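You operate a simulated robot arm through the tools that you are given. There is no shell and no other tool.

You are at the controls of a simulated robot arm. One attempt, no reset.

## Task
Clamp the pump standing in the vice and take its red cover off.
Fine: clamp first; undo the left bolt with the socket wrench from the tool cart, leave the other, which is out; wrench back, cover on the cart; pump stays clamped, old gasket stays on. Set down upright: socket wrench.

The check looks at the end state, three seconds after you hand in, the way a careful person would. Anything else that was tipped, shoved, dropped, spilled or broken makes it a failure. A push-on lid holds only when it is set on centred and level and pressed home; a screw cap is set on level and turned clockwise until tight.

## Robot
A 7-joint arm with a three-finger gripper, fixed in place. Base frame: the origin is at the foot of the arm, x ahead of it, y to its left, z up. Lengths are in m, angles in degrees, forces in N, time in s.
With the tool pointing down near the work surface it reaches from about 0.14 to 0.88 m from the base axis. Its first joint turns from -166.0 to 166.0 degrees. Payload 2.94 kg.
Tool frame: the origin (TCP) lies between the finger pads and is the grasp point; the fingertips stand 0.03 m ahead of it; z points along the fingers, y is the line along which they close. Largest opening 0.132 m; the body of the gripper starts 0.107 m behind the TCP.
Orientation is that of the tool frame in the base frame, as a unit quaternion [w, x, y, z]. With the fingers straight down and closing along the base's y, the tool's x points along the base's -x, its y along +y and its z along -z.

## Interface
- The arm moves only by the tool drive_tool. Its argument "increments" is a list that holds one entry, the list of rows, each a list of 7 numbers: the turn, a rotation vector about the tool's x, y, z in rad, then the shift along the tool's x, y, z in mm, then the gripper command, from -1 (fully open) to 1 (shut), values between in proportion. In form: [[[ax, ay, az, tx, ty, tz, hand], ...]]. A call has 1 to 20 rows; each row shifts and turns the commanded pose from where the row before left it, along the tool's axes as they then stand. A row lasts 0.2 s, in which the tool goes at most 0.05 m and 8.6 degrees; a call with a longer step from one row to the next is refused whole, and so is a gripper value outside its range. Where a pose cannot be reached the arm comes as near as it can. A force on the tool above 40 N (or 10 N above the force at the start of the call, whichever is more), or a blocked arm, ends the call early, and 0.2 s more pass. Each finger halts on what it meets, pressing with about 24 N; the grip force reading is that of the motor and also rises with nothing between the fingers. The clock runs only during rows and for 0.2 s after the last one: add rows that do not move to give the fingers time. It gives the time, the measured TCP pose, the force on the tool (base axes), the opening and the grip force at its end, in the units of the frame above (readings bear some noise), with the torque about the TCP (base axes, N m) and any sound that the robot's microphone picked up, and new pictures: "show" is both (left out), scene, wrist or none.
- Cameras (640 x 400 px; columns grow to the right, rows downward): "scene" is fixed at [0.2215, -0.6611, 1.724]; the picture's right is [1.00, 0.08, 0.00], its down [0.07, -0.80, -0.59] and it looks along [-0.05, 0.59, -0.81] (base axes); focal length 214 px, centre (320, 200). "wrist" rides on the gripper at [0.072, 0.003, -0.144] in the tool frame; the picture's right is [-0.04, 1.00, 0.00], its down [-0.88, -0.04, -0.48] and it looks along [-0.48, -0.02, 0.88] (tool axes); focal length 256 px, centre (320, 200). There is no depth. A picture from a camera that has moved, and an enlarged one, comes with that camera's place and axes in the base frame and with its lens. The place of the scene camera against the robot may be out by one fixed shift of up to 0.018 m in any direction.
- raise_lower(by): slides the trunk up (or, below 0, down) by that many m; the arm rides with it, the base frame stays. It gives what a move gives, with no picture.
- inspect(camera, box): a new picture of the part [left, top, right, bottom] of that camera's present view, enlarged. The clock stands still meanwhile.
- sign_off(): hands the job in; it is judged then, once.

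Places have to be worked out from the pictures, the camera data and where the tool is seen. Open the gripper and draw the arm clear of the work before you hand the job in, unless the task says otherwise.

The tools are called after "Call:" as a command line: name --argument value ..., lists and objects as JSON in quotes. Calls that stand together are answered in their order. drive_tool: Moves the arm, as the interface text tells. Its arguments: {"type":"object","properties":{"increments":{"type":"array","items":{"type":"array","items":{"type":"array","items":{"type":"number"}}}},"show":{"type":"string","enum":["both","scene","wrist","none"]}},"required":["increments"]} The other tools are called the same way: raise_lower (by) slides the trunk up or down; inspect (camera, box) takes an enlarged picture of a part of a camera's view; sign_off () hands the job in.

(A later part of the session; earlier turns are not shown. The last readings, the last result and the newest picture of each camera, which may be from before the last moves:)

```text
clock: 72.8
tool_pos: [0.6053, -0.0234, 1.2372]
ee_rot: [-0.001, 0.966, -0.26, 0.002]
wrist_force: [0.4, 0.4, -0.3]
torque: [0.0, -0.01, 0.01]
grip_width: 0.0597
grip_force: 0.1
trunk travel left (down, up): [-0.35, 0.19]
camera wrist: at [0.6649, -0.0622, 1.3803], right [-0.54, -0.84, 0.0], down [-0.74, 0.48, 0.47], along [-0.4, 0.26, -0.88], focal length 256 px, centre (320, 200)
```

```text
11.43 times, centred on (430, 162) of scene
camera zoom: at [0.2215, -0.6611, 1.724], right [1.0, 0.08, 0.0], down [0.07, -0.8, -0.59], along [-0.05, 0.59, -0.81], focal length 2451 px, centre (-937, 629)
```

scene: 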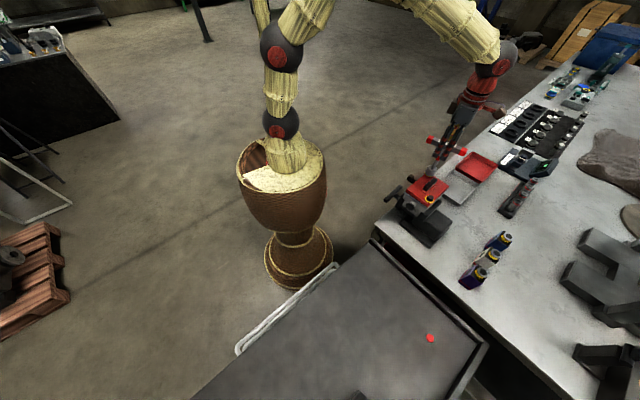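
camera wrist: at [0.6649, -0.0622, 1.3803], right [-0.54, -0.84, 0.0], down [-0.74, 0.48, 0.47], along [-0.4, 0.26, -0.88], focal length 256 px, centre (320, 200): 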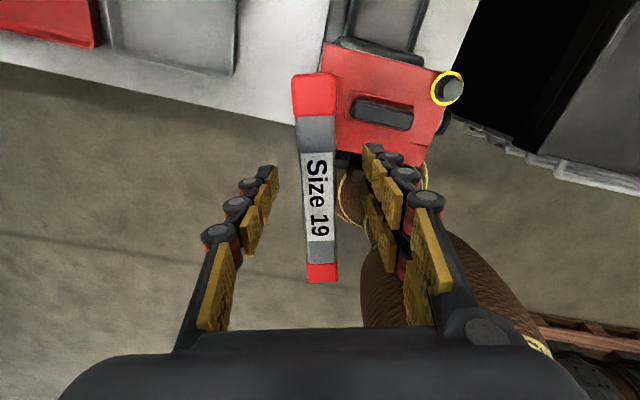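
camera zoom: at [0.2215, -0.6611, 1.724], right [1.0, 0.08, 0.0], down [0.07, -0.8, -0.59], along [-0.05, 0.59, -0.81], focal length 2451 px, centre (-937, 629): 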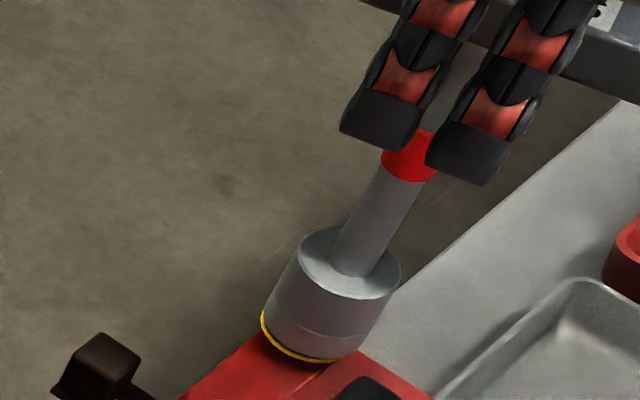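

The wrench stands by itself on the bolt. I rise 55 mm clear of the handle and turn the gripper back 180°.

Call:
drive_tool --increments '[[[0, 0, 0, 0, 0, -15, 0.1], [0, 0, 0, 0, 0, -20, 0.1], [0, 0, 0, 0, 0, -20, 0.1], [0, 0, 0.13, 0, 0, 0, 0.1], [0, 0, 0.13, 0, 0, 0, 0.1], [0, 0, 0.13, 0, 0, 0, 0.1], [0, 0, 0.13, 0, 0, 0, 0.1], [0, 0, 0.13, 0, 0, 0, 0.1], [0, 0, 0.13, 0, 0, 0, 0.1], [0, 0, 0.13, 0, 0, 0, 0.1], [0, 0, 0.13, 0, 0, 0, 0.1], [0, 0, 0.13, 0, 0, 0, 0.1], [0, 0, 0.13, 0, 0, 0, 0.1], [0, 0, 0.13, 0, 0, 0, 0.1], [0, 0, 0.13, 0, 0, 0, 0.1]]]' --show "none"

Call:
drive_tool --increments '[[[0, 0, 0.13, 0, 0, 0, 0.1], [0, 0, 0.13, 0, 0, 0, 0.1], [0, 0, 0.13, 0, 0, 0, 0.1], [0, 0, 0.13, 0, 0, 0, 0.1], [0, 0, 0.13, 0, 0, 0, 0.1], [0, 0, 0.13, 0, 0, 0, 0.1], [0, 0, 0.13, 0, 0, 0, 0.1], [0, 0, 0.13, 0, 0, 0, 0.1], [0, 0, 0.13, 0, 0, 0, 0.1], [0, 0, 0.13, 0, 0, 0, 0.1], [0, 0, 0.13, 0, 0, 0, 0.1], [0, 0, 0.1516, 0, 0, 0, 0.1], [0, 0, 0, 0, 0, 0, 0.1]]]' --show "both"

```text
clock: 76.0
tool_pos: [0.6048, -0.0246, 1.2916]
ee_rot: [0.002, -0.503, 0.864, -0.001]
wrist_force: [0.0, -0.2, -0.4]
torque: [0.0, 0.01, -0.01]
grip_width: 0.0594
grip_force: 0.1
trunk travel left (down, up): [-0.35, 0.19]
```

```text
refused: row 12 steps farther than a row can; nothing moved
```

The last row was a hair too big a turn, so nothing moved; I repeat with even steps.

Call:
drive_tool --increments '[[[0, 0, 0.1318, 0, 0, 0, 0.1], [0, 0, 0.1318, 0, 0, 0, 0.1], [0, 0, 0.1318, 0, 0, 0, 0.1], [0, 0, 0.1318, 0, 0, 0, 0.1], [0, 0, 0.1318, 0, 0, 0, 0.1], [0, 0, 0.1318, 0, 0, 0, 0.1], [0, 0, 0.1318, 0, 0, 0, 0.1], [0, 0, 0.1318, 0, 0, 0, 0.1], [0, 0, 0.1318, 0, 0, 0, 0.1], [0, 0, 0.1318, 0, 0, 0, 0.1], [0, 0, 0.1318, 0, 0, 0, 0.1], [0, 0, 0.1318, 0, 0, 0, 0.1], [0, 0, 0, 0, 0, 0, 0.1]]]' --show "both"

```text
clock: 78.8
tool_pos: [0.606, -0.0243, 1.2929]
ee_rot: [0.002, 0.261, 0.965, 0.0]
wrist_force: [-0.3, 0.1, 0.6]
torque: [0.03, 0.02, 0.0]
grip_width: 0.0595
grip_force: 0.0
trunk travel left (down, up): [-0.35, 0.19]
camera wrist: at [0.5429, 0.0162, 1.4344], right [0.54, 0.84, 0.0], down [0.74, -0.48, 0.48], along [0.4, -0.26, -0.88], focal length 256 px, centre (320, 200)
```

scene: 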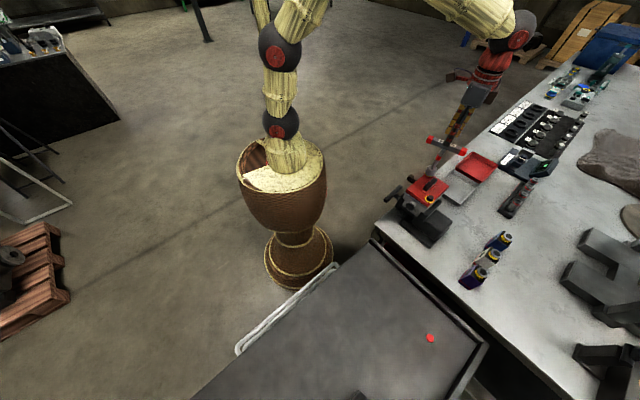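
wrist: 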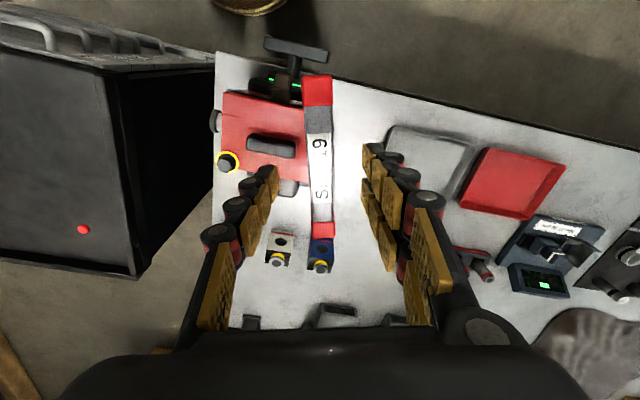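

The wrench still stands upright on the bolt and the handle is centred between the fingers. I lower back the 55 mm and close on it again.

Call:
drive_tool --increments '[[[0, 0, 0, 0, 0, 20, 0.1], [0, 0, 0, 0, 0, 20, 0.1], [0, 0, 0, 0, 0, 15, 0.1], [0, 0, 0, 0, 0, 0, 0.3], [0, 0, 0, 0, 0, 0, 0.5], [0, 0, 0, 0, 0, 0, 0.7], [0, 0, 0, 0, 0, 0, 0.9], [0, 0, 0, 0, 0, 0, 1], [0, 0, 0, 0, 0, 0, 1]]]' --show "none"

Call:
inspect --camera "scene" --box '[405, 145, 455, 180]'

```text
clock: 80.8
tool_pos: [0.6062, -0.0236, 1.2364]
ee_rot: [0.002, 0.261, 0.965, 0.0]
wrist_force: [-0.1, 1.0, 0.3]
torque: [0.0, 0.05, -0.03]
grip_width: 0.0187
grip_force: 24.2
trunk travel left (down, up): [-0.35, 0.19]
```

```text
11.43 times, centred on (430, 162) of scene
camera zoom: at [0.2215, -0.6611, 1.724], right [1.0, 0.08, 0.0], down [0.07, -0.8, -0.59], along [-0.05, 0.59, -0.81], focal length 2451 px, centre (-937, 629)
```

zoom: 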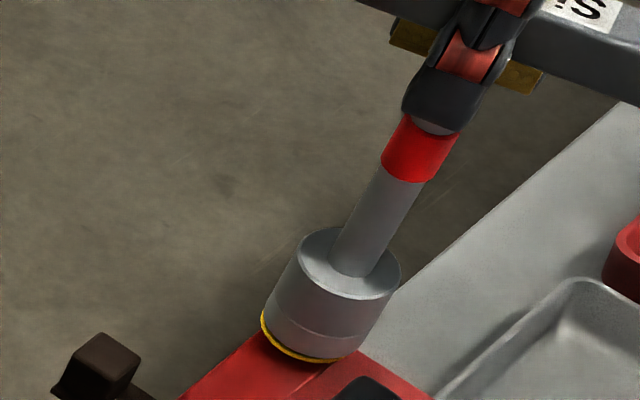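

Regripped cleanly. I turn another 134° counterclockwise, rising 0.14 mm per step.

Call:
drive_tool --increments '[[[0, 0, -0.13, 0, 0, -0.14, 1], [0, 0, -0.13, 0, 0, -0.14, 1], [0, 0, -0.13, 0, 0, -0.14, 1], [0, 0, -0.13, 0, 0, -0.14, 1], [0, 0, -0.13, 0, 0, -0.14, 1], [0, 0, -0.13, 0, 0, -0.14, 1], [0, 0, -0.13, 0, 0, -0.14, 1], [0, 0, -0.13, 0, 0, -0.14, 1], [0, 0, -0.13, 0, 0, -0.14, 1], [0, 0, -0.13, 0, 0, -0.14, 1], [0, 0, -0.13, 0, 0, -0.14, 1], [0, 0, -0.13, 0, 0, -0.14, 1], [0, 0, -0.13, 0, 0, -0.14, 1], [0, 0, -0.13, 0, 0, -0.14, 1], [0, 0, -0.13, 0, 0, -0.14, 1], [0, 0, -0.13, 0, 0, -0.14, 1], [0, 0, -0.13, 0, 0, -0.14, 1], [0, 0, -0.13, 0, 0, -0.14, 1], [0, 0, 0, 0, 0, 0, 1]]]' --show "none"

Call:
inspect --camera "scene" --box '[410, 162, 430, 178]'

```text
clock: 84.8
tool_pos: [0.6048, -0.0239, 1.2389]
ee_rot: [-0.002, 0.788, -0.615, 0.002]
wrist_force: [1.2, -0.8, 5.1]
torque: [-0.13, -0.04, 0.0]
grip_width: 0.0185
grip_force: 23.9
trunk travel left (down, up): [-0.35, 0.19]
```

```text
16.00 times, centred on (420, 170) of scene
camera zoom: at [0.2215, -0.6611, 1.724], right [1.0, 0.08, 0.0], down [0.07, -0.8, -0.59], along [-0.05, 0.59, -0.81], focal length 3432 px, centre (-1280, 680)
```

zoom: 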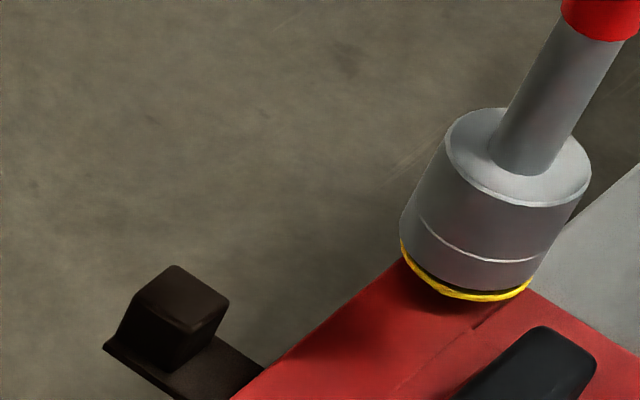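

The ring has risen about 7 mm in all. I turn the last 46° of this grip.

Call:
drive_tool --increments '[[[0, 0, -0.134, 0, 0, -0.14, 1], [0, 0, -0.134, 0, 0, -0.14, 1], [0, 0, -0.134, 0, 0, -0.14, 1], [0, 0, -0.134, 0, 0, -0.14, 1], [0, 0, -0.134, 0, 0, -0.14, 1], [0, 0, -0.134, 0, 0, -0.14, 1], [0, 0, 0, 0, 0, 0, 1]]]' --show "none"

Call:
inspect --camera "scene" --box '[405, 155, 445, 190]'

```text
clock: 86.4
tool_pos: [0.6047, -0.0239, 1.2397]
ee_rot: [0.0, 0.966, -0.259, 0.002]
wrist_force: [2.8, -1.6, 10.5]
torque: [-0.18, -0.33, -0.01]
grip_width: 0.0186
grip_force: 24.5
trunk travel left (down, up): [-0.35, 0.19]
```

```text
11.43 times, centred on (425, 172) of scene
camera zoom: at [0.2215, -0.6611, 1.724], right [1.0, 0.08, 0.0], down [0.07, -0.8, -0.59], along [-0.05, 0.59, -0.81], focal length 2451 px, centre (-880, 514)
```

zoom: 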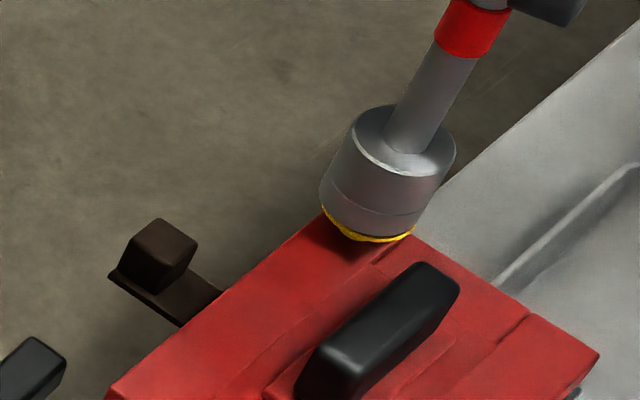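

About 465° turned in all, the bolt some 8 mm out; it needs roughly another half turn. I release, rise and turn the gripper back again.

Call:
drive_tool --increments '[[[0, 0, 0, 0, 0, -0.6, 1], [0, 0, 0, 0, 0, 0, 0.6], [0, 0, 0, 0, 0, 0, 0.4], [0, 0, 0, 0, 0, 0, 0.2], [0, 0, 0, 0, 0, 0, 0.1], [0, 0, 0, 0, 0, 0, 0.1], [0, 0, 0, 0, 0, -15, 0.1], [0, 0, 0, 0, 0, -20, 0.1], [0, 0, 0, 0, 0, -20, 0.1]]]' --show "scene"

Call:
drive_tool --increments '[[[0, 0, 0.1309, 0, 0, 0, 0.1], [0, 0, 0.1309, 0, 0, 0, 0.1], [0, 0, 0.1309, 0, 0, 0, 0.1], [0, 0, 0.1309, 0, 0, 0, 0.1], [0, 0, 0.1309, 0, 0, 0, 0.1], [0, 0, 0.1309, 0, 0, 0, 0.1], [0, 0, 0.1309, 0, 0, 0, 0.1], [0, 0, 0.1309, 0, 0, 0, 0.1], [0, 0, 0.1309, 0, 0, 0, 0.1], [0, 0, 0.1309, 0, 0, 0, 0.1], [0, 0, 0.1309, 0, 0, 0, 0.1], [0, 0, 0.1309, 0, 0, 0, 0.1]]]' --show "none"

Call:
drive_tool --increments '[[[0, 0, 0.1309, 0, 0, 0, 0.1], [0, 0, 0.1309, 0, 0, 0, 0.1], [0, 0, 0.1309, 0, 0, 0, 0.1], [0, 0, 0.1309, 0, 0, 0, 0.1], [0, 0, 0.1309, 0, 0, 0, 0.1], [0, 0, 0.1309, 0, 0, 0, 0.1], [0, 0, 0.1309, 0, 0, 0, 0.1], [0, 0, 0.1309, 0, 0, 0, 0.1], [0, 0, 0.1309, 0, 0, 0, 0.1], [0, 0, 0.1309, 0, 0, 0, 0.1], [0, 0, 0.1309, 0, 0, 0, 0.1], [0, 0, 0.1309, 0, 0, 0, 0.1], [0, 0, 0, 0, 0, 0, 0.1]]]' --show "both"

```text
clock: 88.4
tool_pos: [0.6043, -0.0238, 1.2952]
ee_rot: [0.0, 0.966, -0.259, 0.002]
wrist_force: [-0.1, -0.4, 0.7]
torque: [0.03, -0.03, 0.0]
grip_width: 0.0597
grip_force: 0.0
trunk travel left (down, up): [-0.35, 0.19]
```

scene: 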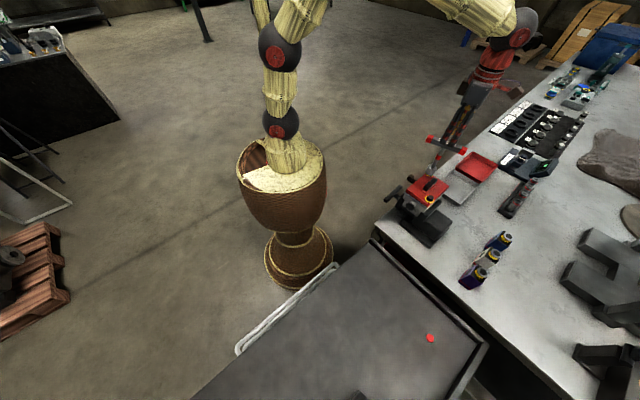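

```text
clock: 91.0
tool_pos: [0.6043, -0.0234, 1.2948]
ee_rot: [0.002, -0.499, 0.867, -0.001]
wrist_force: [0.3, 0.0, 0.6]
torque: [0.03, 0.02, 0.0]
grip_width: 0.0593
grip_force: 0.0
trunk travel left (down, up): [-0.35, 0.19]
```

```text
clock: 93.8
tool_pos: [0.6055, -0.0248, 1.2962]
ee_rot: [0.002, 0.26, 0.966, 0.0]
wrist_force: [-0.7, 0.1, 0.4]
torque: [0.03, -0.03, 0.02]
grip_width: 0.0593
grip_force: 0.0
trunk travel left (down, up): [-0.35, 0.19]
camera wrist: at [0.543, 0.0156, 1.4377], right [0.54, 0.84, 0.0], down [0.74, -0.47, 0.48], along [0.4, -0.26, -0.88], focal length 256 px, centre (320, 200)
```

scene: 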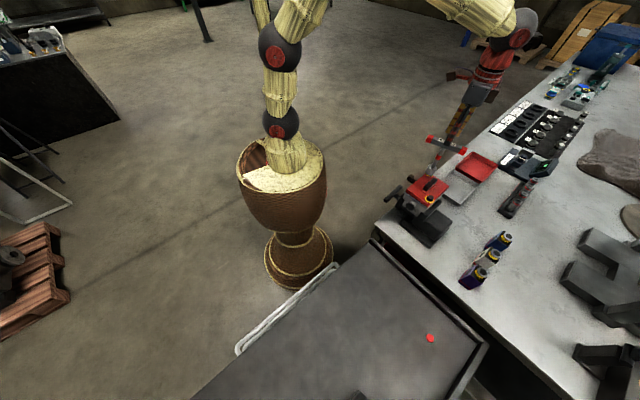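
wrist: 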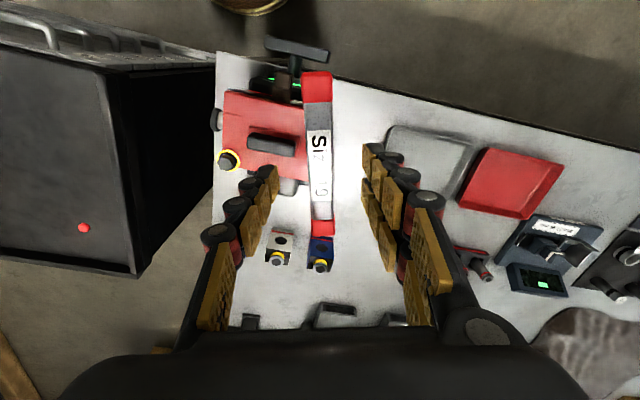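

The wrench is upright and centred again. I lower, regrip, and turn on with the same slow rise.

Call:
drive_tool --increments '[[[0, 0, 0, 0, 0, 20, 0.1], [0, 0, 0, 0, 0, 20, 0.1], [0, 0, 0, 0, 0, 15, 0.1], [0, 0, 0, 0, 0, 0, 0.3], [0, 0, 0, 0, 0, 0, 0.5], [0, 0, 0, 0, 0, 0, 0.7], [0, 0, 0, 0, 0, 0, 0.9], [0, 0, 0, 0, 0, 0, 1], [0, 0, 0, 0, 0, 0, 1]]]' --show "none"

Call:
drive_tool --increments '[[[0, 0, -0.13, 0, 0, -0.14, 1], [0, 0, -0.13, 0, 0, -0.14, 1], [0, 0, -0.13, 0, 0, -0.14, 1], [0, 0, -0.13, 0, 0, -0.14, 1], [0, 0, -0.13, 0, 0, -0.14, 1], [0, 0, -0.13, 0, 0, -0.14, 1], [0, 0, -0.13, 0, 0, -0.14, 1], [0, 0, -0.13, 0, 0, -0.14, 1], [0, 0, -0.13, 0, 0, -0.14, 1], [0, 0, -0.13, 0, 0, -0.14, 1], [0, 0, -0.13, 0, 0, -0.14, 1], [0, 0, -0.13, 0, 0, -0.14, 1], [0, 0, 0, 0, 0, 0, 1]]]' --show "none"

Call:
inspect --camera "scene" --box '[405, 155, 445, 190]'

```text
clock: 95.8
tool_pos: [0.6041, -0.0247, 1.2398]
ee_rot: [0.001, 0.259, 0.966, 0.0]
wrist_force: [-0.6, 0.9, -0.2]
torque: [0.04, -0.01, -0.02]
grip_width: 0.0186
grip_force: 24.0
trunk travel left (down, up): [-0.35, 0.19]
```

```text
clock: 98.6
tool_pos: [0.6061, -0.0248, 1.2412]
ee_rot: [0.002, -0.495, 0.869, -0.001]
wrist_force: [-0.1, 1.0, 0.4]
torque: [0.02, -0.02, -1.1]
grip_width: 0.024
grip_force: 23.7
trunk travel left (down, up): [-0.35, 0.19]
```

```text
11.43 times, centred on (425, 172) of scene
camera zoom: at [0.2215, -0.6611, 1.724], right [1.0, 0.08, 0.0], down [0.07, -0.8, -0.59], along [-0.05, 0.59, -0.81], focal length 2451 px, centre (-880, 514)
```

zoom: 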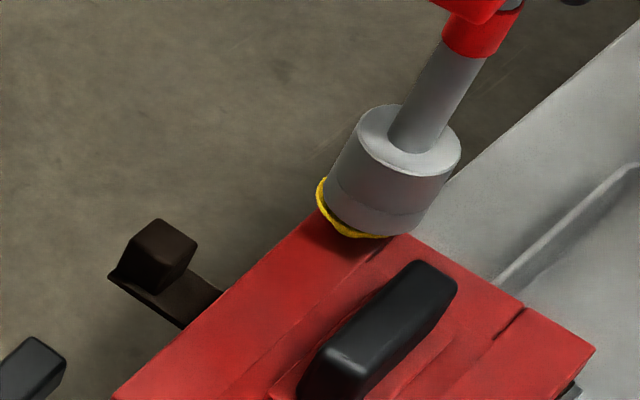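

The torque rose to 1.1 N m and the handle twisted in the grip: the bolt has reached the end of its thread travel, and the loosened cover has turned a trace with it. I back off 17° to take the load away.

Call:
drive_tool --increments '[[[0, 0, 0.1, 0, 0, 0, 1], [0, 0, 0.1, 0, 0, 0, 1], [0, 0, 0.1, 0, 0, 0, 1], [0, 0, 0, 0, 0, 0, 1]]]' --show "wrist"

Call:
inspect --camera "scene" --box '[390, 155, 450, 220]'

```text
clock: 99.6
tool_pos: [0.6055, -0.0239, 1.2415]
ee_rot: [0.002, -0.359, 0.933, -0.001]
wrist_force: [0.4, 0.3, -0.1]
torque: [-0.02, 0.02, 0.03]
grip_width: 0.0186
grip_force: 23.8
trunk travel left (down, up): [-0.35, 0.19]
camera wrist: at [0.5483, -0.0693, 1.3837], right [-0.64, 0.77, 0.0], down [0.68, 0.56, 0.48], along [0.37, 0.3, -0.88], focal length 256 px, centre (320, 200)
```

wrist: 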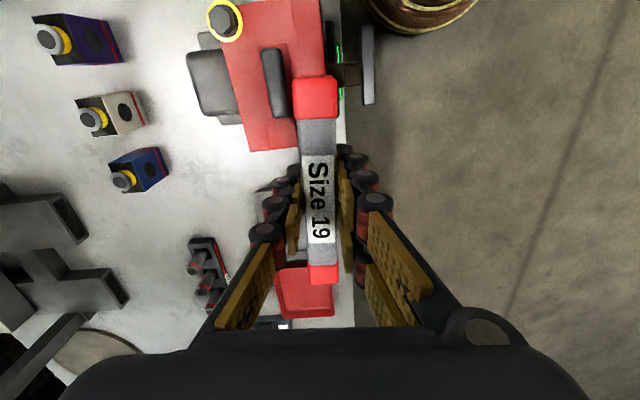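

```text
6.15 times, centred on (420, 188) of scene
camera zoom: at [0.2215, -0.6611, 1.724], right [1.0, 0.08, 0.0], down [0.07, -0.8, -0.59], along [-0.05, 0.59, -0.81], focal length 1320 px, centre (-295, 277)
```

zoom: 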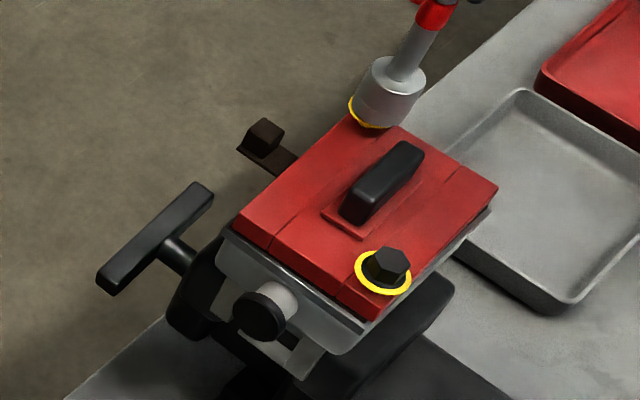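

The torque is gone and the clamp light is still green. I lift the wrench straight up off the bolt, slowly.

Call:
drive_tool --increments '[[[0, 0, 0, 0, 0, -2, 1], [0, 0, 0, 0, 0, -3, 1], [0, 0, 0, 0, 0, -5, 1], [0, 0, 0, 0, 0, -5, 1], [0, 0, 0, 0, 0, -10, 1], [0, 0, 0, 0, 0, -10, 1], [0, 0, 0, 0, 0, 0, 1]]]' --show "none"

Call:
inspect --camera "scene" --box '[390, 155, 450, 220]'

```text
clock: 101.2
tool_pos: [0.6051, -0.0242, 1.2767]
ee_rot: [0.002, -0.36, 0.933, -0.001]
wrist_force: [0.7, -0.2, -2.7]
torque: [0.01, -0.01, 0.02]
grip_width: 0.0188
grip_force: 23.5
trunk travel left (down, up): [-0.35, 0.19]
```

```text
6.15 times, centred on (420, 188) of scene
camera zoom: at [0.2215, -0.6611, 1.724], right [1.0, 0.08, 0.0], down [0.07, -0.8, -0.59], along [-0.05, 0.59, -0.81], focal length 1320 px, centre (-295, 277)
```

zoom: 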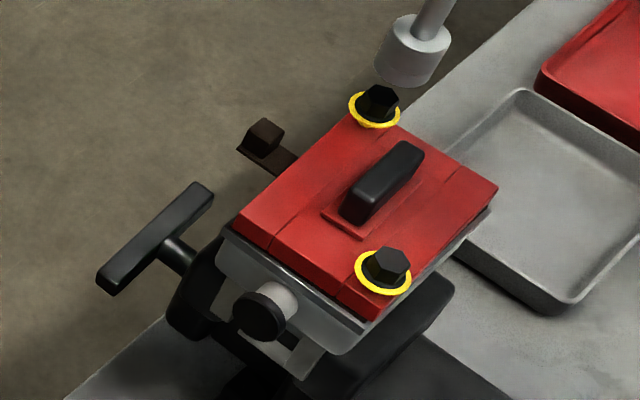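

Both bolts now stand out on yellow rings, and the wrench is free. I raise it to 1.36 m and carry it back over its red home spot on the cart.

Call:
drive_tool --increments '[[[0, 0, 0, 0, 0, -42, 1], [0, 0, 0, 0, 0, -42, 1], [0, 0, -0.04, 0, 0, 0, 1], [0, 0, 0, 34.2, -31.8, 0, 1], [0, 0, 0, 34.2, -31.8, 0, 1], [0, 0, 0, 34.2, -31.8, 0, 1], [0, 0, 0, 34.2, -31.8, 0, 1], [0, 0, 0, 34.2, -31.8, 0, 1], [0, 0, 0, 34.2, -31.8, 0, 1], [0, 0, 0, 34.2, -31.8, 0, 1], [0, 0, 0, 34.2, -31.8, 0, 1], [0, 0, 0, 34.2, -31.8, 0, 1], [0, 0, 0, 34.2, -31.8, 0, 1], [0, 0, 0, 34.2, -31.8, 0, 1], [0, 0, 0, 34.2, -31.8, 0, 1], [0, 0, 0, 0, 0, 0, 1]]]' --show "both"

```text
clock: 104.6
tool_pos: [0.5805, -0.5725, 1.361]
ee_rot: [0.002, -0.379, 0.926, -0.002]
wrist_force: [-1.4, 0.2, -2.5]
torque: [0.02, -0.05, -0.01]
grip_width: 0.0188
grip_force: 23.8
out of reach, approached as far as the arm can: row 15
trunk travel left (down, up): [-0.35, 0.19]
camera wrist: at [0.5232, -0.6197, 1.5046], right [-0.67, 0.74, 0.0], down [0.65, 0.59, 0.48], along [0.36, 0.32, -0.88], focal length 256 px, centre (320, 200)
```

scene: 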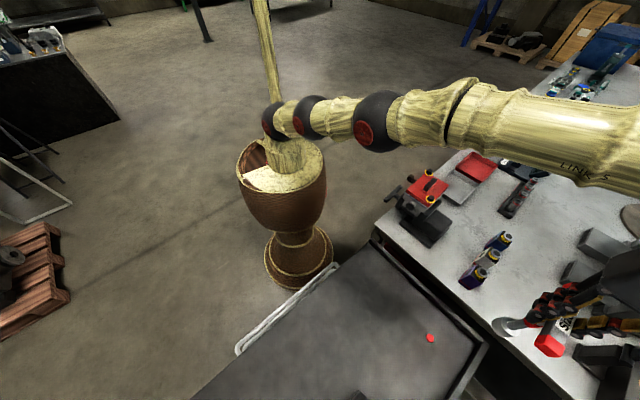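
wrist: 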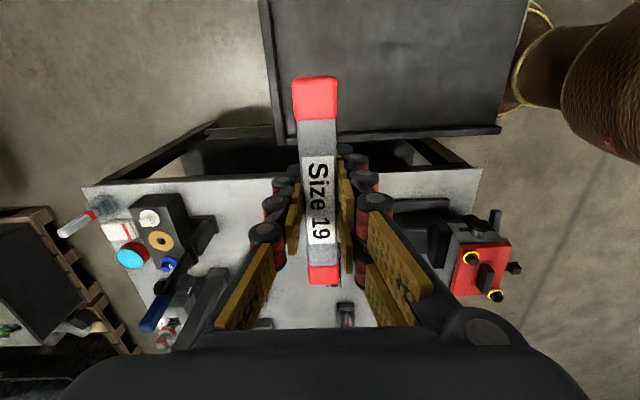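

My lateral split was slightly off: the tool reads (0.5805, -0.5725). I correct by about (-0.0435, -0.008) to come over the home spot.

Call:
drive_tool --increments '[[[0, 0, 0, 18.4, 12.3, 0, 1], [0, 0, 0, 18.4, 12.3, 0, 1], [0, 0, 0, 0, 0, 0, 1], [0, 0, 0, 0, 0, 0, 1]]]' --show "both"

Call:
inspect --camera "scene" --box '[410, 270, 570, 370]'

```text
clock: 105.6
tool_pos: [0.5368, -0.5815, 1.3598]
ee_rot: [0.002, -0.379, 0.926, -0.001]
wrist_force: [0.0, 0.4, -2.1]
torque: [0.0, -0.03, 0.0]
grip_width: 0.0187
grip_force: 23.9
trunk travel left (down, up): [-0.35, 0.19]
camera wrist: at [0.4812, -0.6284, 1.5027], right [-0.67, 0.74, 0.0], down [0.65, 0.59, 0.48], along [0.36, 0.32, -0.88], focal length 256 px, centre (320, 200)
```

scene: 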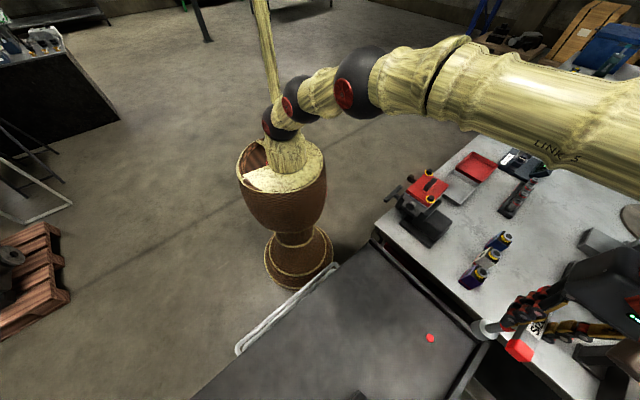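
wrist: 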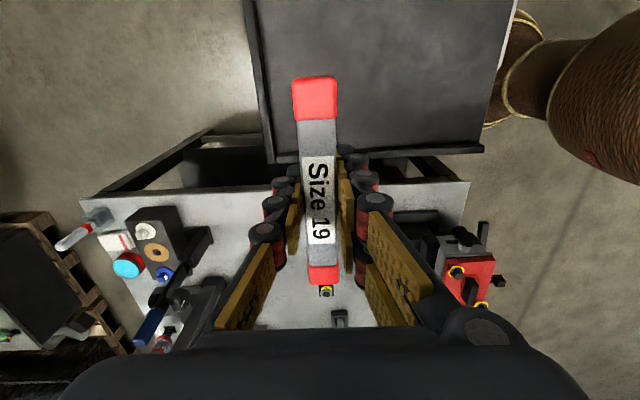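

```text
4.00 times, centred on (490, 320) of scene
camera zoom: at [0.2215, -0.6611, 1.724], right [1.0, 0.08, 0.0], down [0.07, -0.8, -0.59], along [-0.05, 0.59, -0.81], focal length 858 px, centre (-360, -280)
```

zoom: 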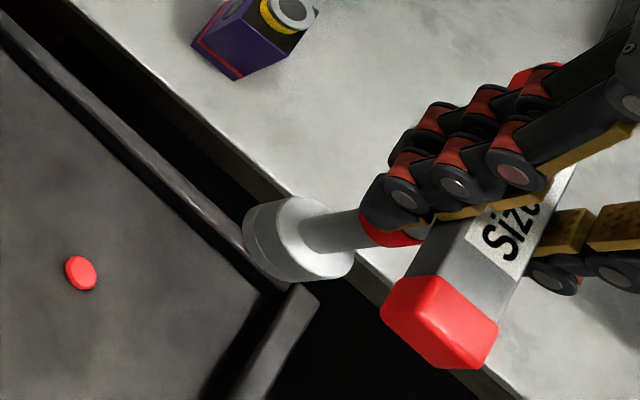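

The wrench sits at the same picture place as when I first lifted it, straight above the red spot. I lower it to about 1.5 cm above the surface and check.

Call:
drive_tool --increments '[[[0, 0, 0, 0, 0, 38, 1], [0, 0, 0, 0, 0, 38, 1], [0, 0, 0, 0, 0, 38, 1], [0, 0, 0, 0, 0, 38, 1], [0, 0, 0, 0, 0, 38, 1], [0, 0, 0, 0, 0, 38, 1], [0, 0, 0, 0, 0, 0, 1]]]' --show "scene"

Call:
inspect --camera "scene" --box '[400, 300, 500, 375]'

```text
clock: 107.2
tool_pos: [0.5379, -0.5802, 1.1319]
ee_rot: [0.001, -0.379, 0.925, -0.002]
wrist_force: [-0.1, -0.7, -3.7]
torque: [-0.03, -0.01, -0.04]
grip_width: 0.0188
grip_force: 24.1
trunk travel left (down, up): [-0.35, 0.19]
```

scene: 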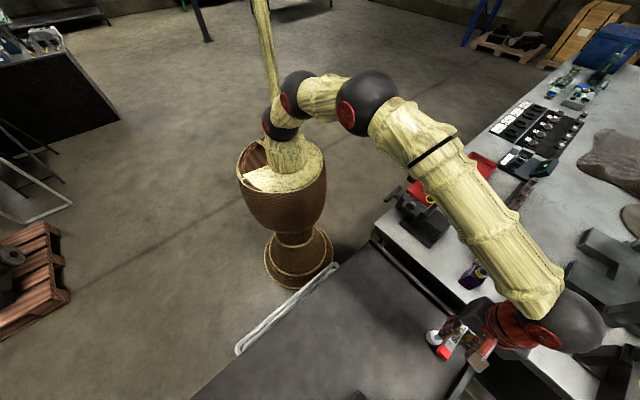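

```text
5.33 times, centred on (450, 338) of scene
camera zoom: at [0.2215, -0.6611, 1.724], right [1.0, 0.08, 0.0], down [0.07, -0.8, -0.59], along [-0.05, 0.59, -0.81], focal length 1144 px, centre (-373, -533)
```

zoom: 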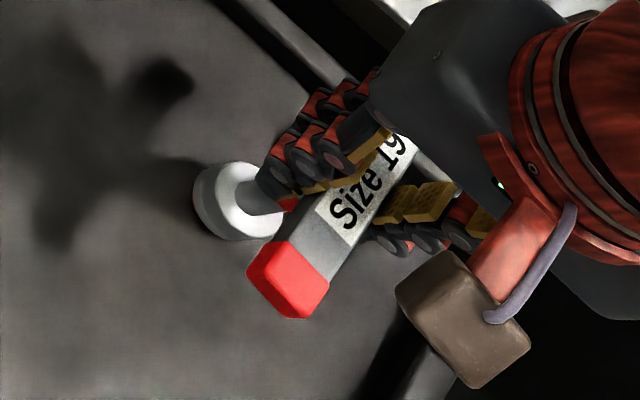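

I lower the last stretch in small steps, watching for the touch.

Call:
drive_tool --increments '[[[0, 0, 0, 0, 0, 4, 1], [0, 0, 0, 0, 0, 4, 1], [0, 0, 0, 0, 0, 3, 1], [0, 0, 0, 0, 0, 1, 1], [0, 0, 0, 0, 0, 0, 1]]]' --show "none"

Call:
drive_tool --increments '[[[0, 0, 0, 0, 0, 1, 1], [0, 0, 0, 0, 0, 0, 1]]]' --show "none"

```text
clock: 108.4
tool_pos: [0.5372, -0.5804, 1.1197]
ee_rot: [0.001, -0.379, 0.926, -0.001]
wrist_force: [-0.3, 0.5, -3.8]
torque: [0.02, 0.0, -0.02]
grip_width: 0.0185
grip_force: 24.5
trunk travel left (down, up): [-0.35, 0.19]
```

```text
clock: 109.0
tool_pos: [0.5382, -0.58, 1.1193]
ee_rot: [0.002, -0.379, 0.926, -0.001]
wrist_force: [-0.1, -0.7, -2.3]
torque: [-0.02, 0.0, 0.03]
grip_width: 0.0185
grip_force: 24.4
trunk travel left (down, up): [-0.35, 0.19]
```

No firm contact yet; I continue by 1 mm at a time.

Call:
drive_tool --increments '[[[0, 0, 0, 0, 0, 1, 1], [0, 0, 0, 0, 0, 0, 1]]]' --show "none"

Call:
drive_tool --increments '[[[0, 0, 0, 0, 0, 1, 1], [0, 0, 0, 0, 0, 0, 1]]]' --show "none"

```text
clock: 109.6
tool_pos: [0.5381, -0.5801, 1.1181]
ee_rot: [0.001, -0.378, 0.926, -0.001]
wrist_force: [-0.4, 0.9, -3.1]
torque: [0.01, -0.03, -0.04]
grip_width: 0.019
grip_force: 24.0
trunk travel left (down, up): [-0.35, 0.19]
```

```text
clock: 110.2
tool_pos: [0.538, -0.5813, 1.1169]
ee_rot: [0.002, -0.379, 0.925, -0.002]
wrist_force: [-0.4, 0.4, -2.7]
torque: [-0.03, 0.01, 0.02]
grip_width: 0.0189
grip_force: 23.8
trunk travel left (down, up): [-0.35, 0.19]
```

Call:
drive_tool --increments '[[[0, 0, 0, 0, 0, 0.7, 1], [0, 0, 0, 0, 0, 0, 1]]]' --show "none"

Call:
drive_tool --increments '[[[0, 0, 0, 0, 0, 0.7, 1], [0, 0, 0, 0, 0, 0, 1]]]' --show "none"

Call:
inspect --camera "scene" --box '[400, 300, 500, 375]'

```text
clock: 110.8
tool_pos: [0.5377, -0.5807, 1.1177]
ee_rot: [0.002, -0.379, 0.926, -0.002]
wrist_force: [-0.3, 0.0, -2.8]
torque: [0.03, 0.0, 0.0]
grip_width: 0.0184
grip_force: 24.0
trunk travel left (down, up): [-0.35, 0.19]
```

```text
clock: 111.4
tool_pos: [0.5378, -0.5808, 1.1149]
ee_rot: [0.002, -0.378, 0.926, -0.001]
wrist_force: [0.0, 0.3, -2.5]
torque: [0.04, 0.04, 0.0]
grip_width: 0.0189
grip_force: 24.3
trunk travel left (down, up): [-0.35, 0.19]
```

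```text
5.33 times, centred on (450, 338) of scene
camera zoom: at [0.2215, -0.6611, 1.724], right [1.0, 0.08, 0.0], down [0.07, -0.8, -0.59], along [-0.05, 0.59, -0.81], focal length 1144 px, centre (-373, -533)
```

zoom: 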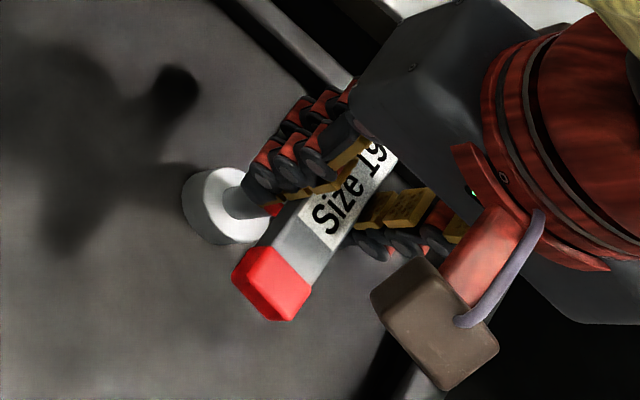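

Still hanging free: the rising bolt must have pushed the wrench up a little in the grip. I keep lowering in small steps.

Call:
drive_tool --increments '[[[0, 0, 0, 0, 0, 1, 1], [0, 0, 0, 0, 0, 0, 1]]]' --show "none"

Call:
drive_tool --increments '[[[0, 0, 0, 0, 0, 1, 1], [0, 0, 0, 0, 0, 0, 1]]]' --show "none"

Call:
drive_tool --increments '[[[0, 0, 0, 0, 0, 1, 1], [0, 0, 0, 0, 0, 0, 1]]]' --show "none"

```text
clock: 112.0
tool_pos: [0.5378, -0.5803, 1.1152]
ee_rot: [0.002, -0.379, 0.925, -0.003]
wrist_force: [-0.2, -0.4, 2.8]
torque: [0.11, 0.0, 0.02]
grip_width: 0.0187
grip_force: 24.0
trunk travel left (down, up): [-0.35, 0.19]
```

```text
clock: 112.6
tool_pos: [0.5382, -0.5806, 1.1142]
ee_rot: [0.002, -0.379, 0.925, -0.003]
wrist_force: [0.9, 0.0, 8.2]
torque: [0.11, -0.07, 0.0]
grip_width: 0.0187
grip_force: 24.6
trunk travel left (down, up): [-0.35, 0.19]
```

```text
clock: 113.2
tool_pos: [0.5377, -0.5798, 1.1162]
ee_rot: [0.003, -0.379, 0.925, -0.003]
wrist_force: [2.7, -0.9, 16.9]
torque: [0.08, -0.01, -0.01]
grip_width: 0.0189
grip_force: 24.2
trunk travel left (down, up): [-0.35, 0.19]
```

Contact: the socket stands on the cart, now pressed with about 20 N. I ease up 2 mm and open the fingers.

Call:
drive_tool --increments '[[[0, 0, 0, 0, 0, -1, 1], [0, 0, 0, 0, 0, -1, 1], [0, 0, 0, 0, 0, 0, 1]]]' --show "none"

Call:
drive_tool --increments '[[[0, 0, 0, 0, 0, 0, 0.7], [0, 0, 0, 0, 0, 0, 0.5], [0, 0, 0, 0, 0, 0, 0.3], [0, 0, 0, 0, 0, 0, 0.1], [0, 0, 0, 0, 0, 0, 0.0], [0, 0, 0, 0, 0, 0, 0.0]]]' --show "both"

```text
clock: 114.0
tool_pos: [0.5372, -0.5796, 1.1158]
ee_rot: [0.002, -0.378, 0.926, -0.001]
wrist_force: [1.5, -1.6, 13.2]
torque: [-0.04, 0.08, 0.01]
grip_width: 0.0192
grip_force: 23.9
trunk travel left (down, up): [-0.35, 0.19]
```

```text
clock: 115.4
tool_pos: [0.5371, -0.5802, 1.114]
ee_rot: [0.001, -0.379, 0.926, -0.002]
wrist_force: [0.7, -0.2, -0.7]
torque: [-0.01, 0.01, 0.01]
grip_width: 0.0658
grip_force: 0.0
trunk travel left (down, up): [-0.35, 0.19]
camera wrist: at [0.4823, -0.6283, 1.2573], right [-0.67, 0.74, 0.0], down [0.65, 0.59, 0.48], along [0.36, 0.32, -0.88], focal length 256 px, centre (320, 200)
```

scene: 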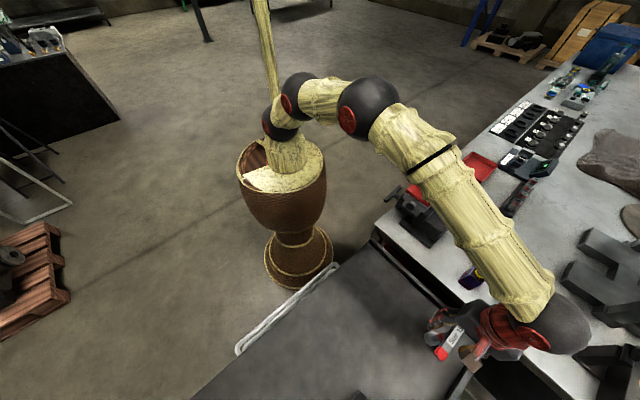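
wrist: 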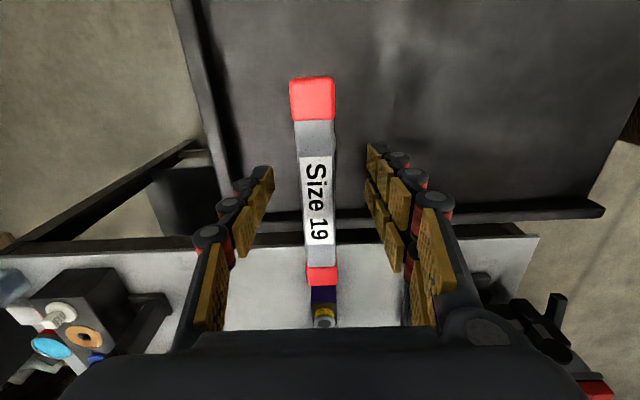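

The wrench stands by itself between the open fingers. I lift straight up, slowly at first, and check it.

Call:
drive_tool --increments '[[[0, 0, 0, 0, 0, -5, 0.0], [0, 0, 0, 0, 0, -15, 0.0], [0, 0, 0, 0, 0, -25, 0.0], [0, 0, 0, 0, 0, -40, 0.0], [0, 0, 0, 0, 0, -40, 0.0], [0, 0, 0, 0, 0, -40, 0.0], [0, 0, 0, 0, 0, -40, 0.0], [0, 0, 0, 0, 0, -40, 0.0], [0, 0, 0, 0, 0, 0, 0.0]]]' --show "both"

Call:
inspect --camera "scene" --box '[400, 300, 500, 375]'

```text
clock: 117.4
tool_pos: [0.5365, -0.5805, 1.3614]
ee_rot: [0.001, -0.378, 0.926, -0.002]
wrist_force: [-0.4, -0.1, -0.5]
torque: [-0.02, -0.01, -0.04]
grip_width: 0.0661
grip_force: 0.0
trunk travel left (down, up): [-0.35, 0.19]
camera wrist: at [0.4817, -0.6277, 1.5032], right [-0.67, 0.74, 0.0], down [0.65, 0.59, 0.48], along [0.36, 0.32, -0.88], focal length 256 px, centre (320, 200)
```

scene: 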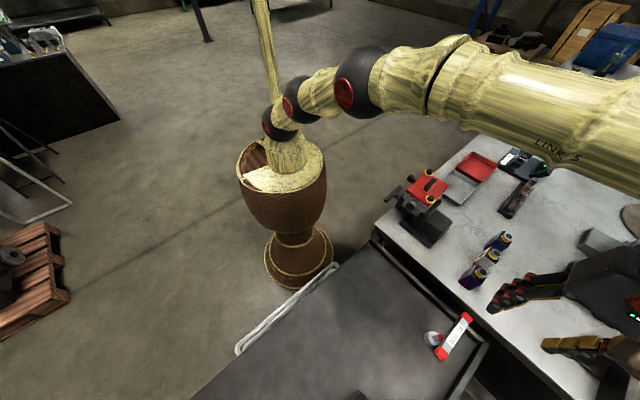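
wrist: 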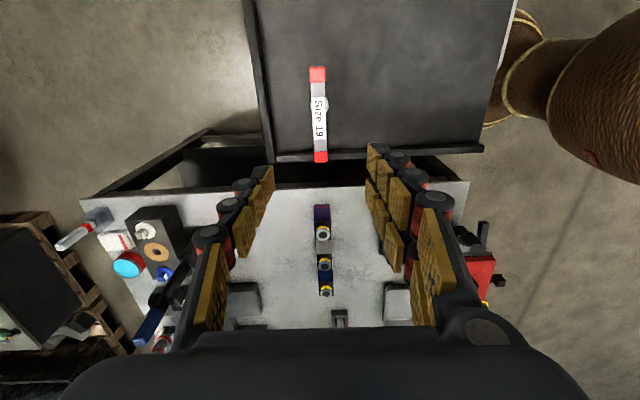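

```text
5.33 times, centred on (450, 338) of scene
camera zoom: at [0.2215, -0.6611, 1.724], right [1.0, 0.08, 0.0], down [0.07, -0.8, -0.59], along [-0.05, 0.59, -0.81], focal length 1144 px, centre (-373, -533)
```

zoom: 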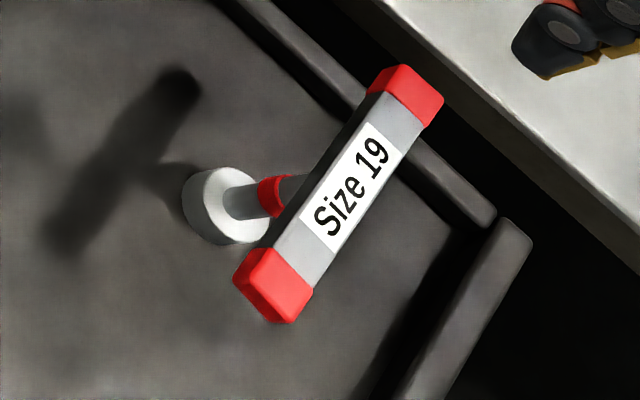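

The wrench is upright on its home spot. I now move over the pump cover at yaw 45° to look at its handle.

Call:
drive_tool --increments '[[[0, 0, 0, -34.85, 28.8, 0, 0.0], [0, 0, 0, -34.85, 28.8, 0, 0.0], [0, 0, 0, -34.85, 28.8, 0, 0.0], [0, 0, 0, -34.85, 28.8, 0, 0.0], [0, 0, 0, -34.85, 28.8, 0, 0.0], [0, 0, 0, -34.85, 28.8, 0, 0.0], [0, 0, 0, -34.85, 28.8, 0, 0.0], [0, 0, 0, -34.85, 28.8, 0, -0.1], [0, 0, 0, -34.85, 28.8, 0, -0.1], [0, 0, 0, -34.85, 28.8, 0, -0.1], [0, 0, 0, -34.85, 28.8, 0, -0.1], [0, 0, 0, 0, 0, 30, -0.1], [0, 0, 0, 0, 0, 30, -0.1], [0, 0, 0, 0, 0, 0, -0.1]]]' --show "both"

Call:
inspect --camera "wrist" --box '[240, 50, 400, 210]'

```text
clock: 120.4
tool_pos: [0.5886, -0.0844, 1.3011]
ee_rot: [0.001, -0.379, 0.926, -0.001]
wrist_force: [-0.4, 0.0, 0.0]
torque: [0.01, -0.04, -0.01]
grip_width: 0.0726
grip_force: 0.0
trunk travel left (down, up): [-0.35, 0.19]
camera wrist: at [0.5337, -0.1327, 1.4427], right [-0.67, 0.74, 0.0], down [0.65, 0.59, 0.48], along [0.36, 0.32, -0.88], focal length 256 px, centre (320, 200)
```

scene: 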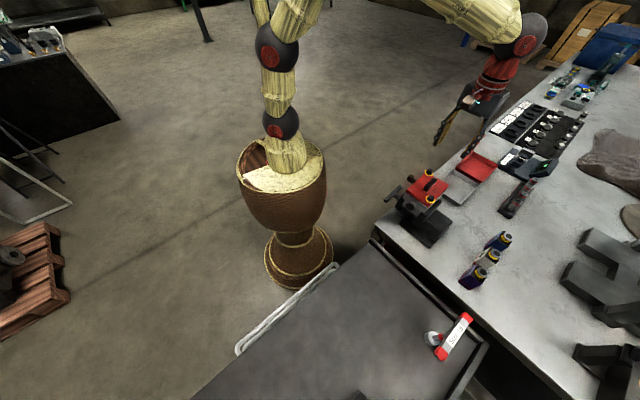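
wrist: 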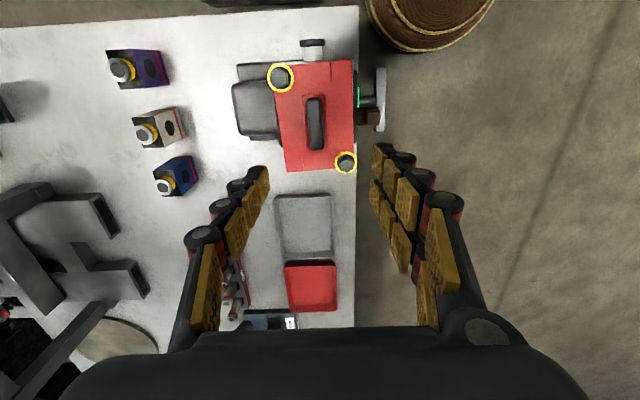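

```text
2.50 times, centred on (320, 130) of wrist
camera zoom: at [0.5337, -0.1327, 1.4427], right [-0.67, 0.74, 0.0], down [0.65, 0.59, 0.48], along [0.36, 0.32, -0.88], focal length 640 px, centre (320, 375)
```

zoom: 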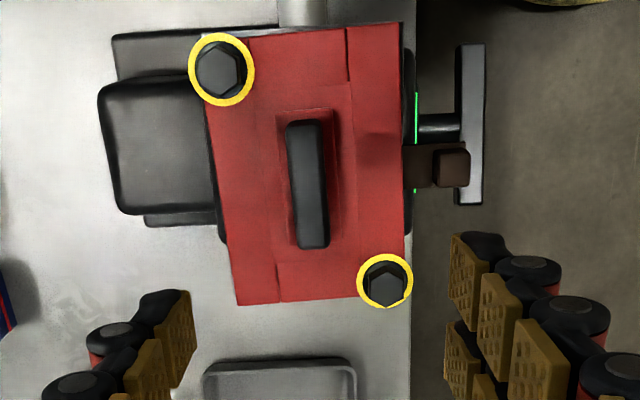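

I see both bolts out, the clamp light green, and the handle centre about 2 mm and -5 mm off in tool x and y, turned about 1.4°. I correct and descend to 1.15, just above the handle.

Call:
drive_tool --increments '[[[0, 0, -0.024, 2, -5, 0, -0.1], [0, 0, 0, 0, 0, 40, -0.1], [0, 0, 0, 0, 0, 40, -0.1], [0, 0, 0, 0, 0, 40, -0.1], [0, 0, 0, 0, 0, 30, -0.1], [0, 0, 0, 0, 0, 0, -0.1]]]' --show "both"

Call:
inspect --camera "wrist" --box '[200, 0, 440, 300]'

Call:
inspect --camera "scene" --box '[390, 145, 460, 215]'

```text
clock: 121.8
tool_pos: [0.5921, -0.0899, 1.1495]
ee_rot: [0.002, -0.39, 0.921, -0.001]
wrist_force: [-0.7, -0.5, -0.6]
torque: [0.02, 0.01, -0.02]
grip_width: 0.0726
grip_force: 0.1
trunk travel left (down, up): [-0.35, 0.19]
camera wrist: at [0.5369, -0.139, 1.2921], right [-0.69, 0.73, 0.0], down [0.64, 0.6, 0.48], along [0.35, 0.33, -0.88], focal length 256 px, centre (320, 200)
```

scene: 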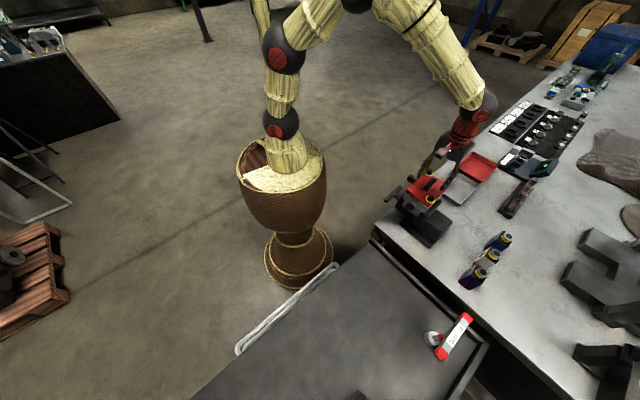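
wrist: 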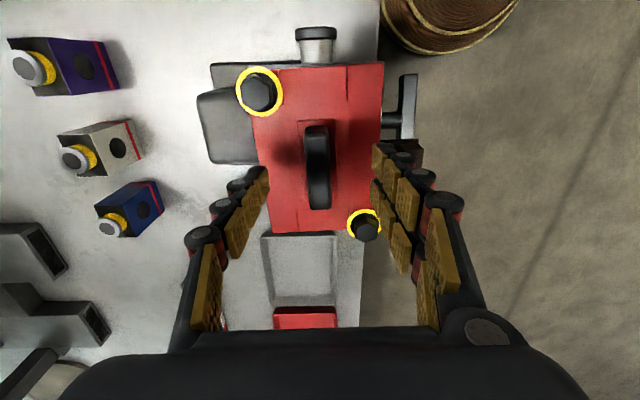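

```text
1.33 times, centred on (320, 150) of wrist
camera zoom: at [0.5369, -0.139, 1.2921], right [-0.69, 0.73, 0.0], down [0.64, 0.6, 0.48], along [0.35, 0.33, -0.88], focal length 341 px, centre (320, 267)
```

zoom: 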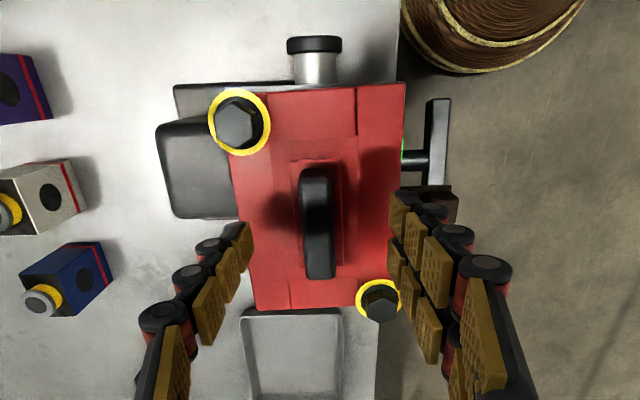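

```text
5.71 times, centred on (425, 180) of scene
camera zoom: at [0.2215, -0.6611, 1.724], right [1.0, 0.08, 0.0], down [0.07, -0.8, -0.59], along [-0.05, 0.59, -0.81], focal length 1226 px, centre (-280, 314)
```

zoom: 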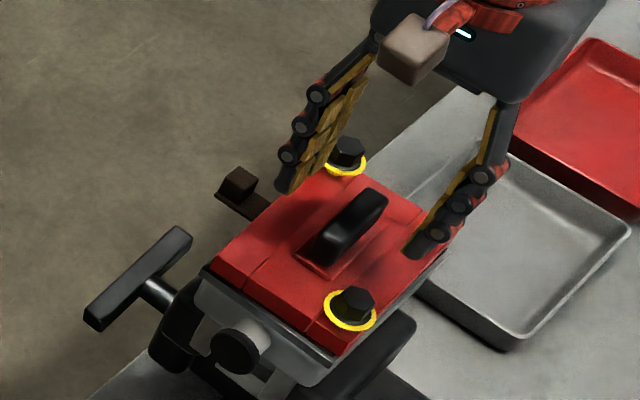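

Everything is aligned within 2 mm and the fingers clear the bolts. I narrow the opening a bit and lower until the tips are just above the cover, watching for contact.

Call:
drive_tool --increments '[[[0, 0, 0, 2, -0.5, 0, 0.2], [0, 0, 0, 0, 0, 0, 0.25], [0, 0, 0, 0, 0, 10, 0.25], [0, 0, 0, 0, 0, 8, 0.25], [0, 0, 0, 0, 0, 0, 0.25]]]' --show "none"

Call:
inspect --camera "scene" --box '[400, 150, 450, 200]'

```text
clock: 123.0
tool_pos: [0.5909, -0.091, 1.1314]
ee_rot: [0.001, -0.39, 0.921, -0.002]
wrist_force: [0.3, -0.8, 0.8]
torque: [-0.02, 0.0, -0.01]
grip_width: 0.0493
grip_force: 0.0
trunk travel left (down, up): [-0.35, 0.19]
```

```text
8.00 times, centred on (425, 175) of scene
camera zoom: at [0.2215, -0.6611, 1.724], right [1.0, 0.08, 0.0], down [0.07, -0.8, -0.59], along [-0.05, 0.59, -0.81], focal length 1716 px, centre (-520, 400)
```

zoom: 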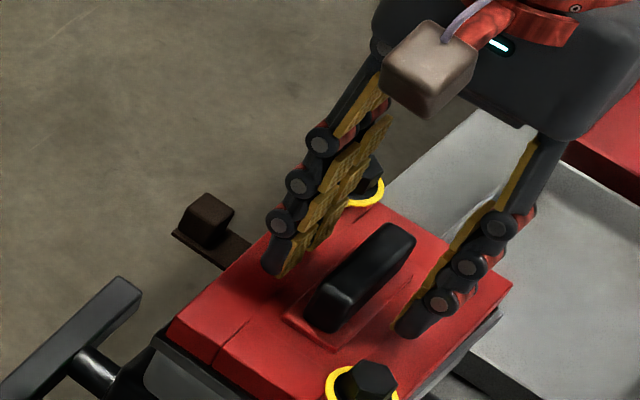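

The tips are close to the cover. I go down in 1.5 mm steps to find it.

Call:
drive_tool --increments '[[[0, 0, 0, 0, 0, 1.5, 0.25], [0, 0, 0, 0, 0, 1.5, 0.25], [0, 0, 0, 0, 0, 0, 0.25]]]' --show "none"

Call:
inspect --camera "scene" --box '[410, 160, 440, 190]'

```text
clock: 123.8
tool_pos: [0.5903, -0.0916, 1.1292]
ee_rot: [0.002, -0.39, 0.921, -0.001]
wrist_force: [0.3, -0.8, -0.6]
torque: [0.03, 0.04, 0.02]
grip_width: 0.0495
grip_force: 0.0
trunk travel left (down, up): [-0.35, 0.19]
```

```text
13.33 times, centred on (425, 175) of scene
camera zoom: at [0.2215, -0.6611, 1.724], right [1.0, 0.08, 0.0], down [0.07, -0.8, -0.59], along [-0.05, 0.59, -0.81], focal length 2860 px, centre (-1080, 533)
```

zoom: 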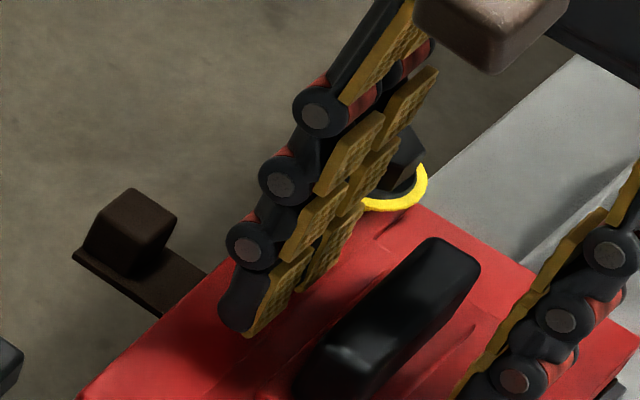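

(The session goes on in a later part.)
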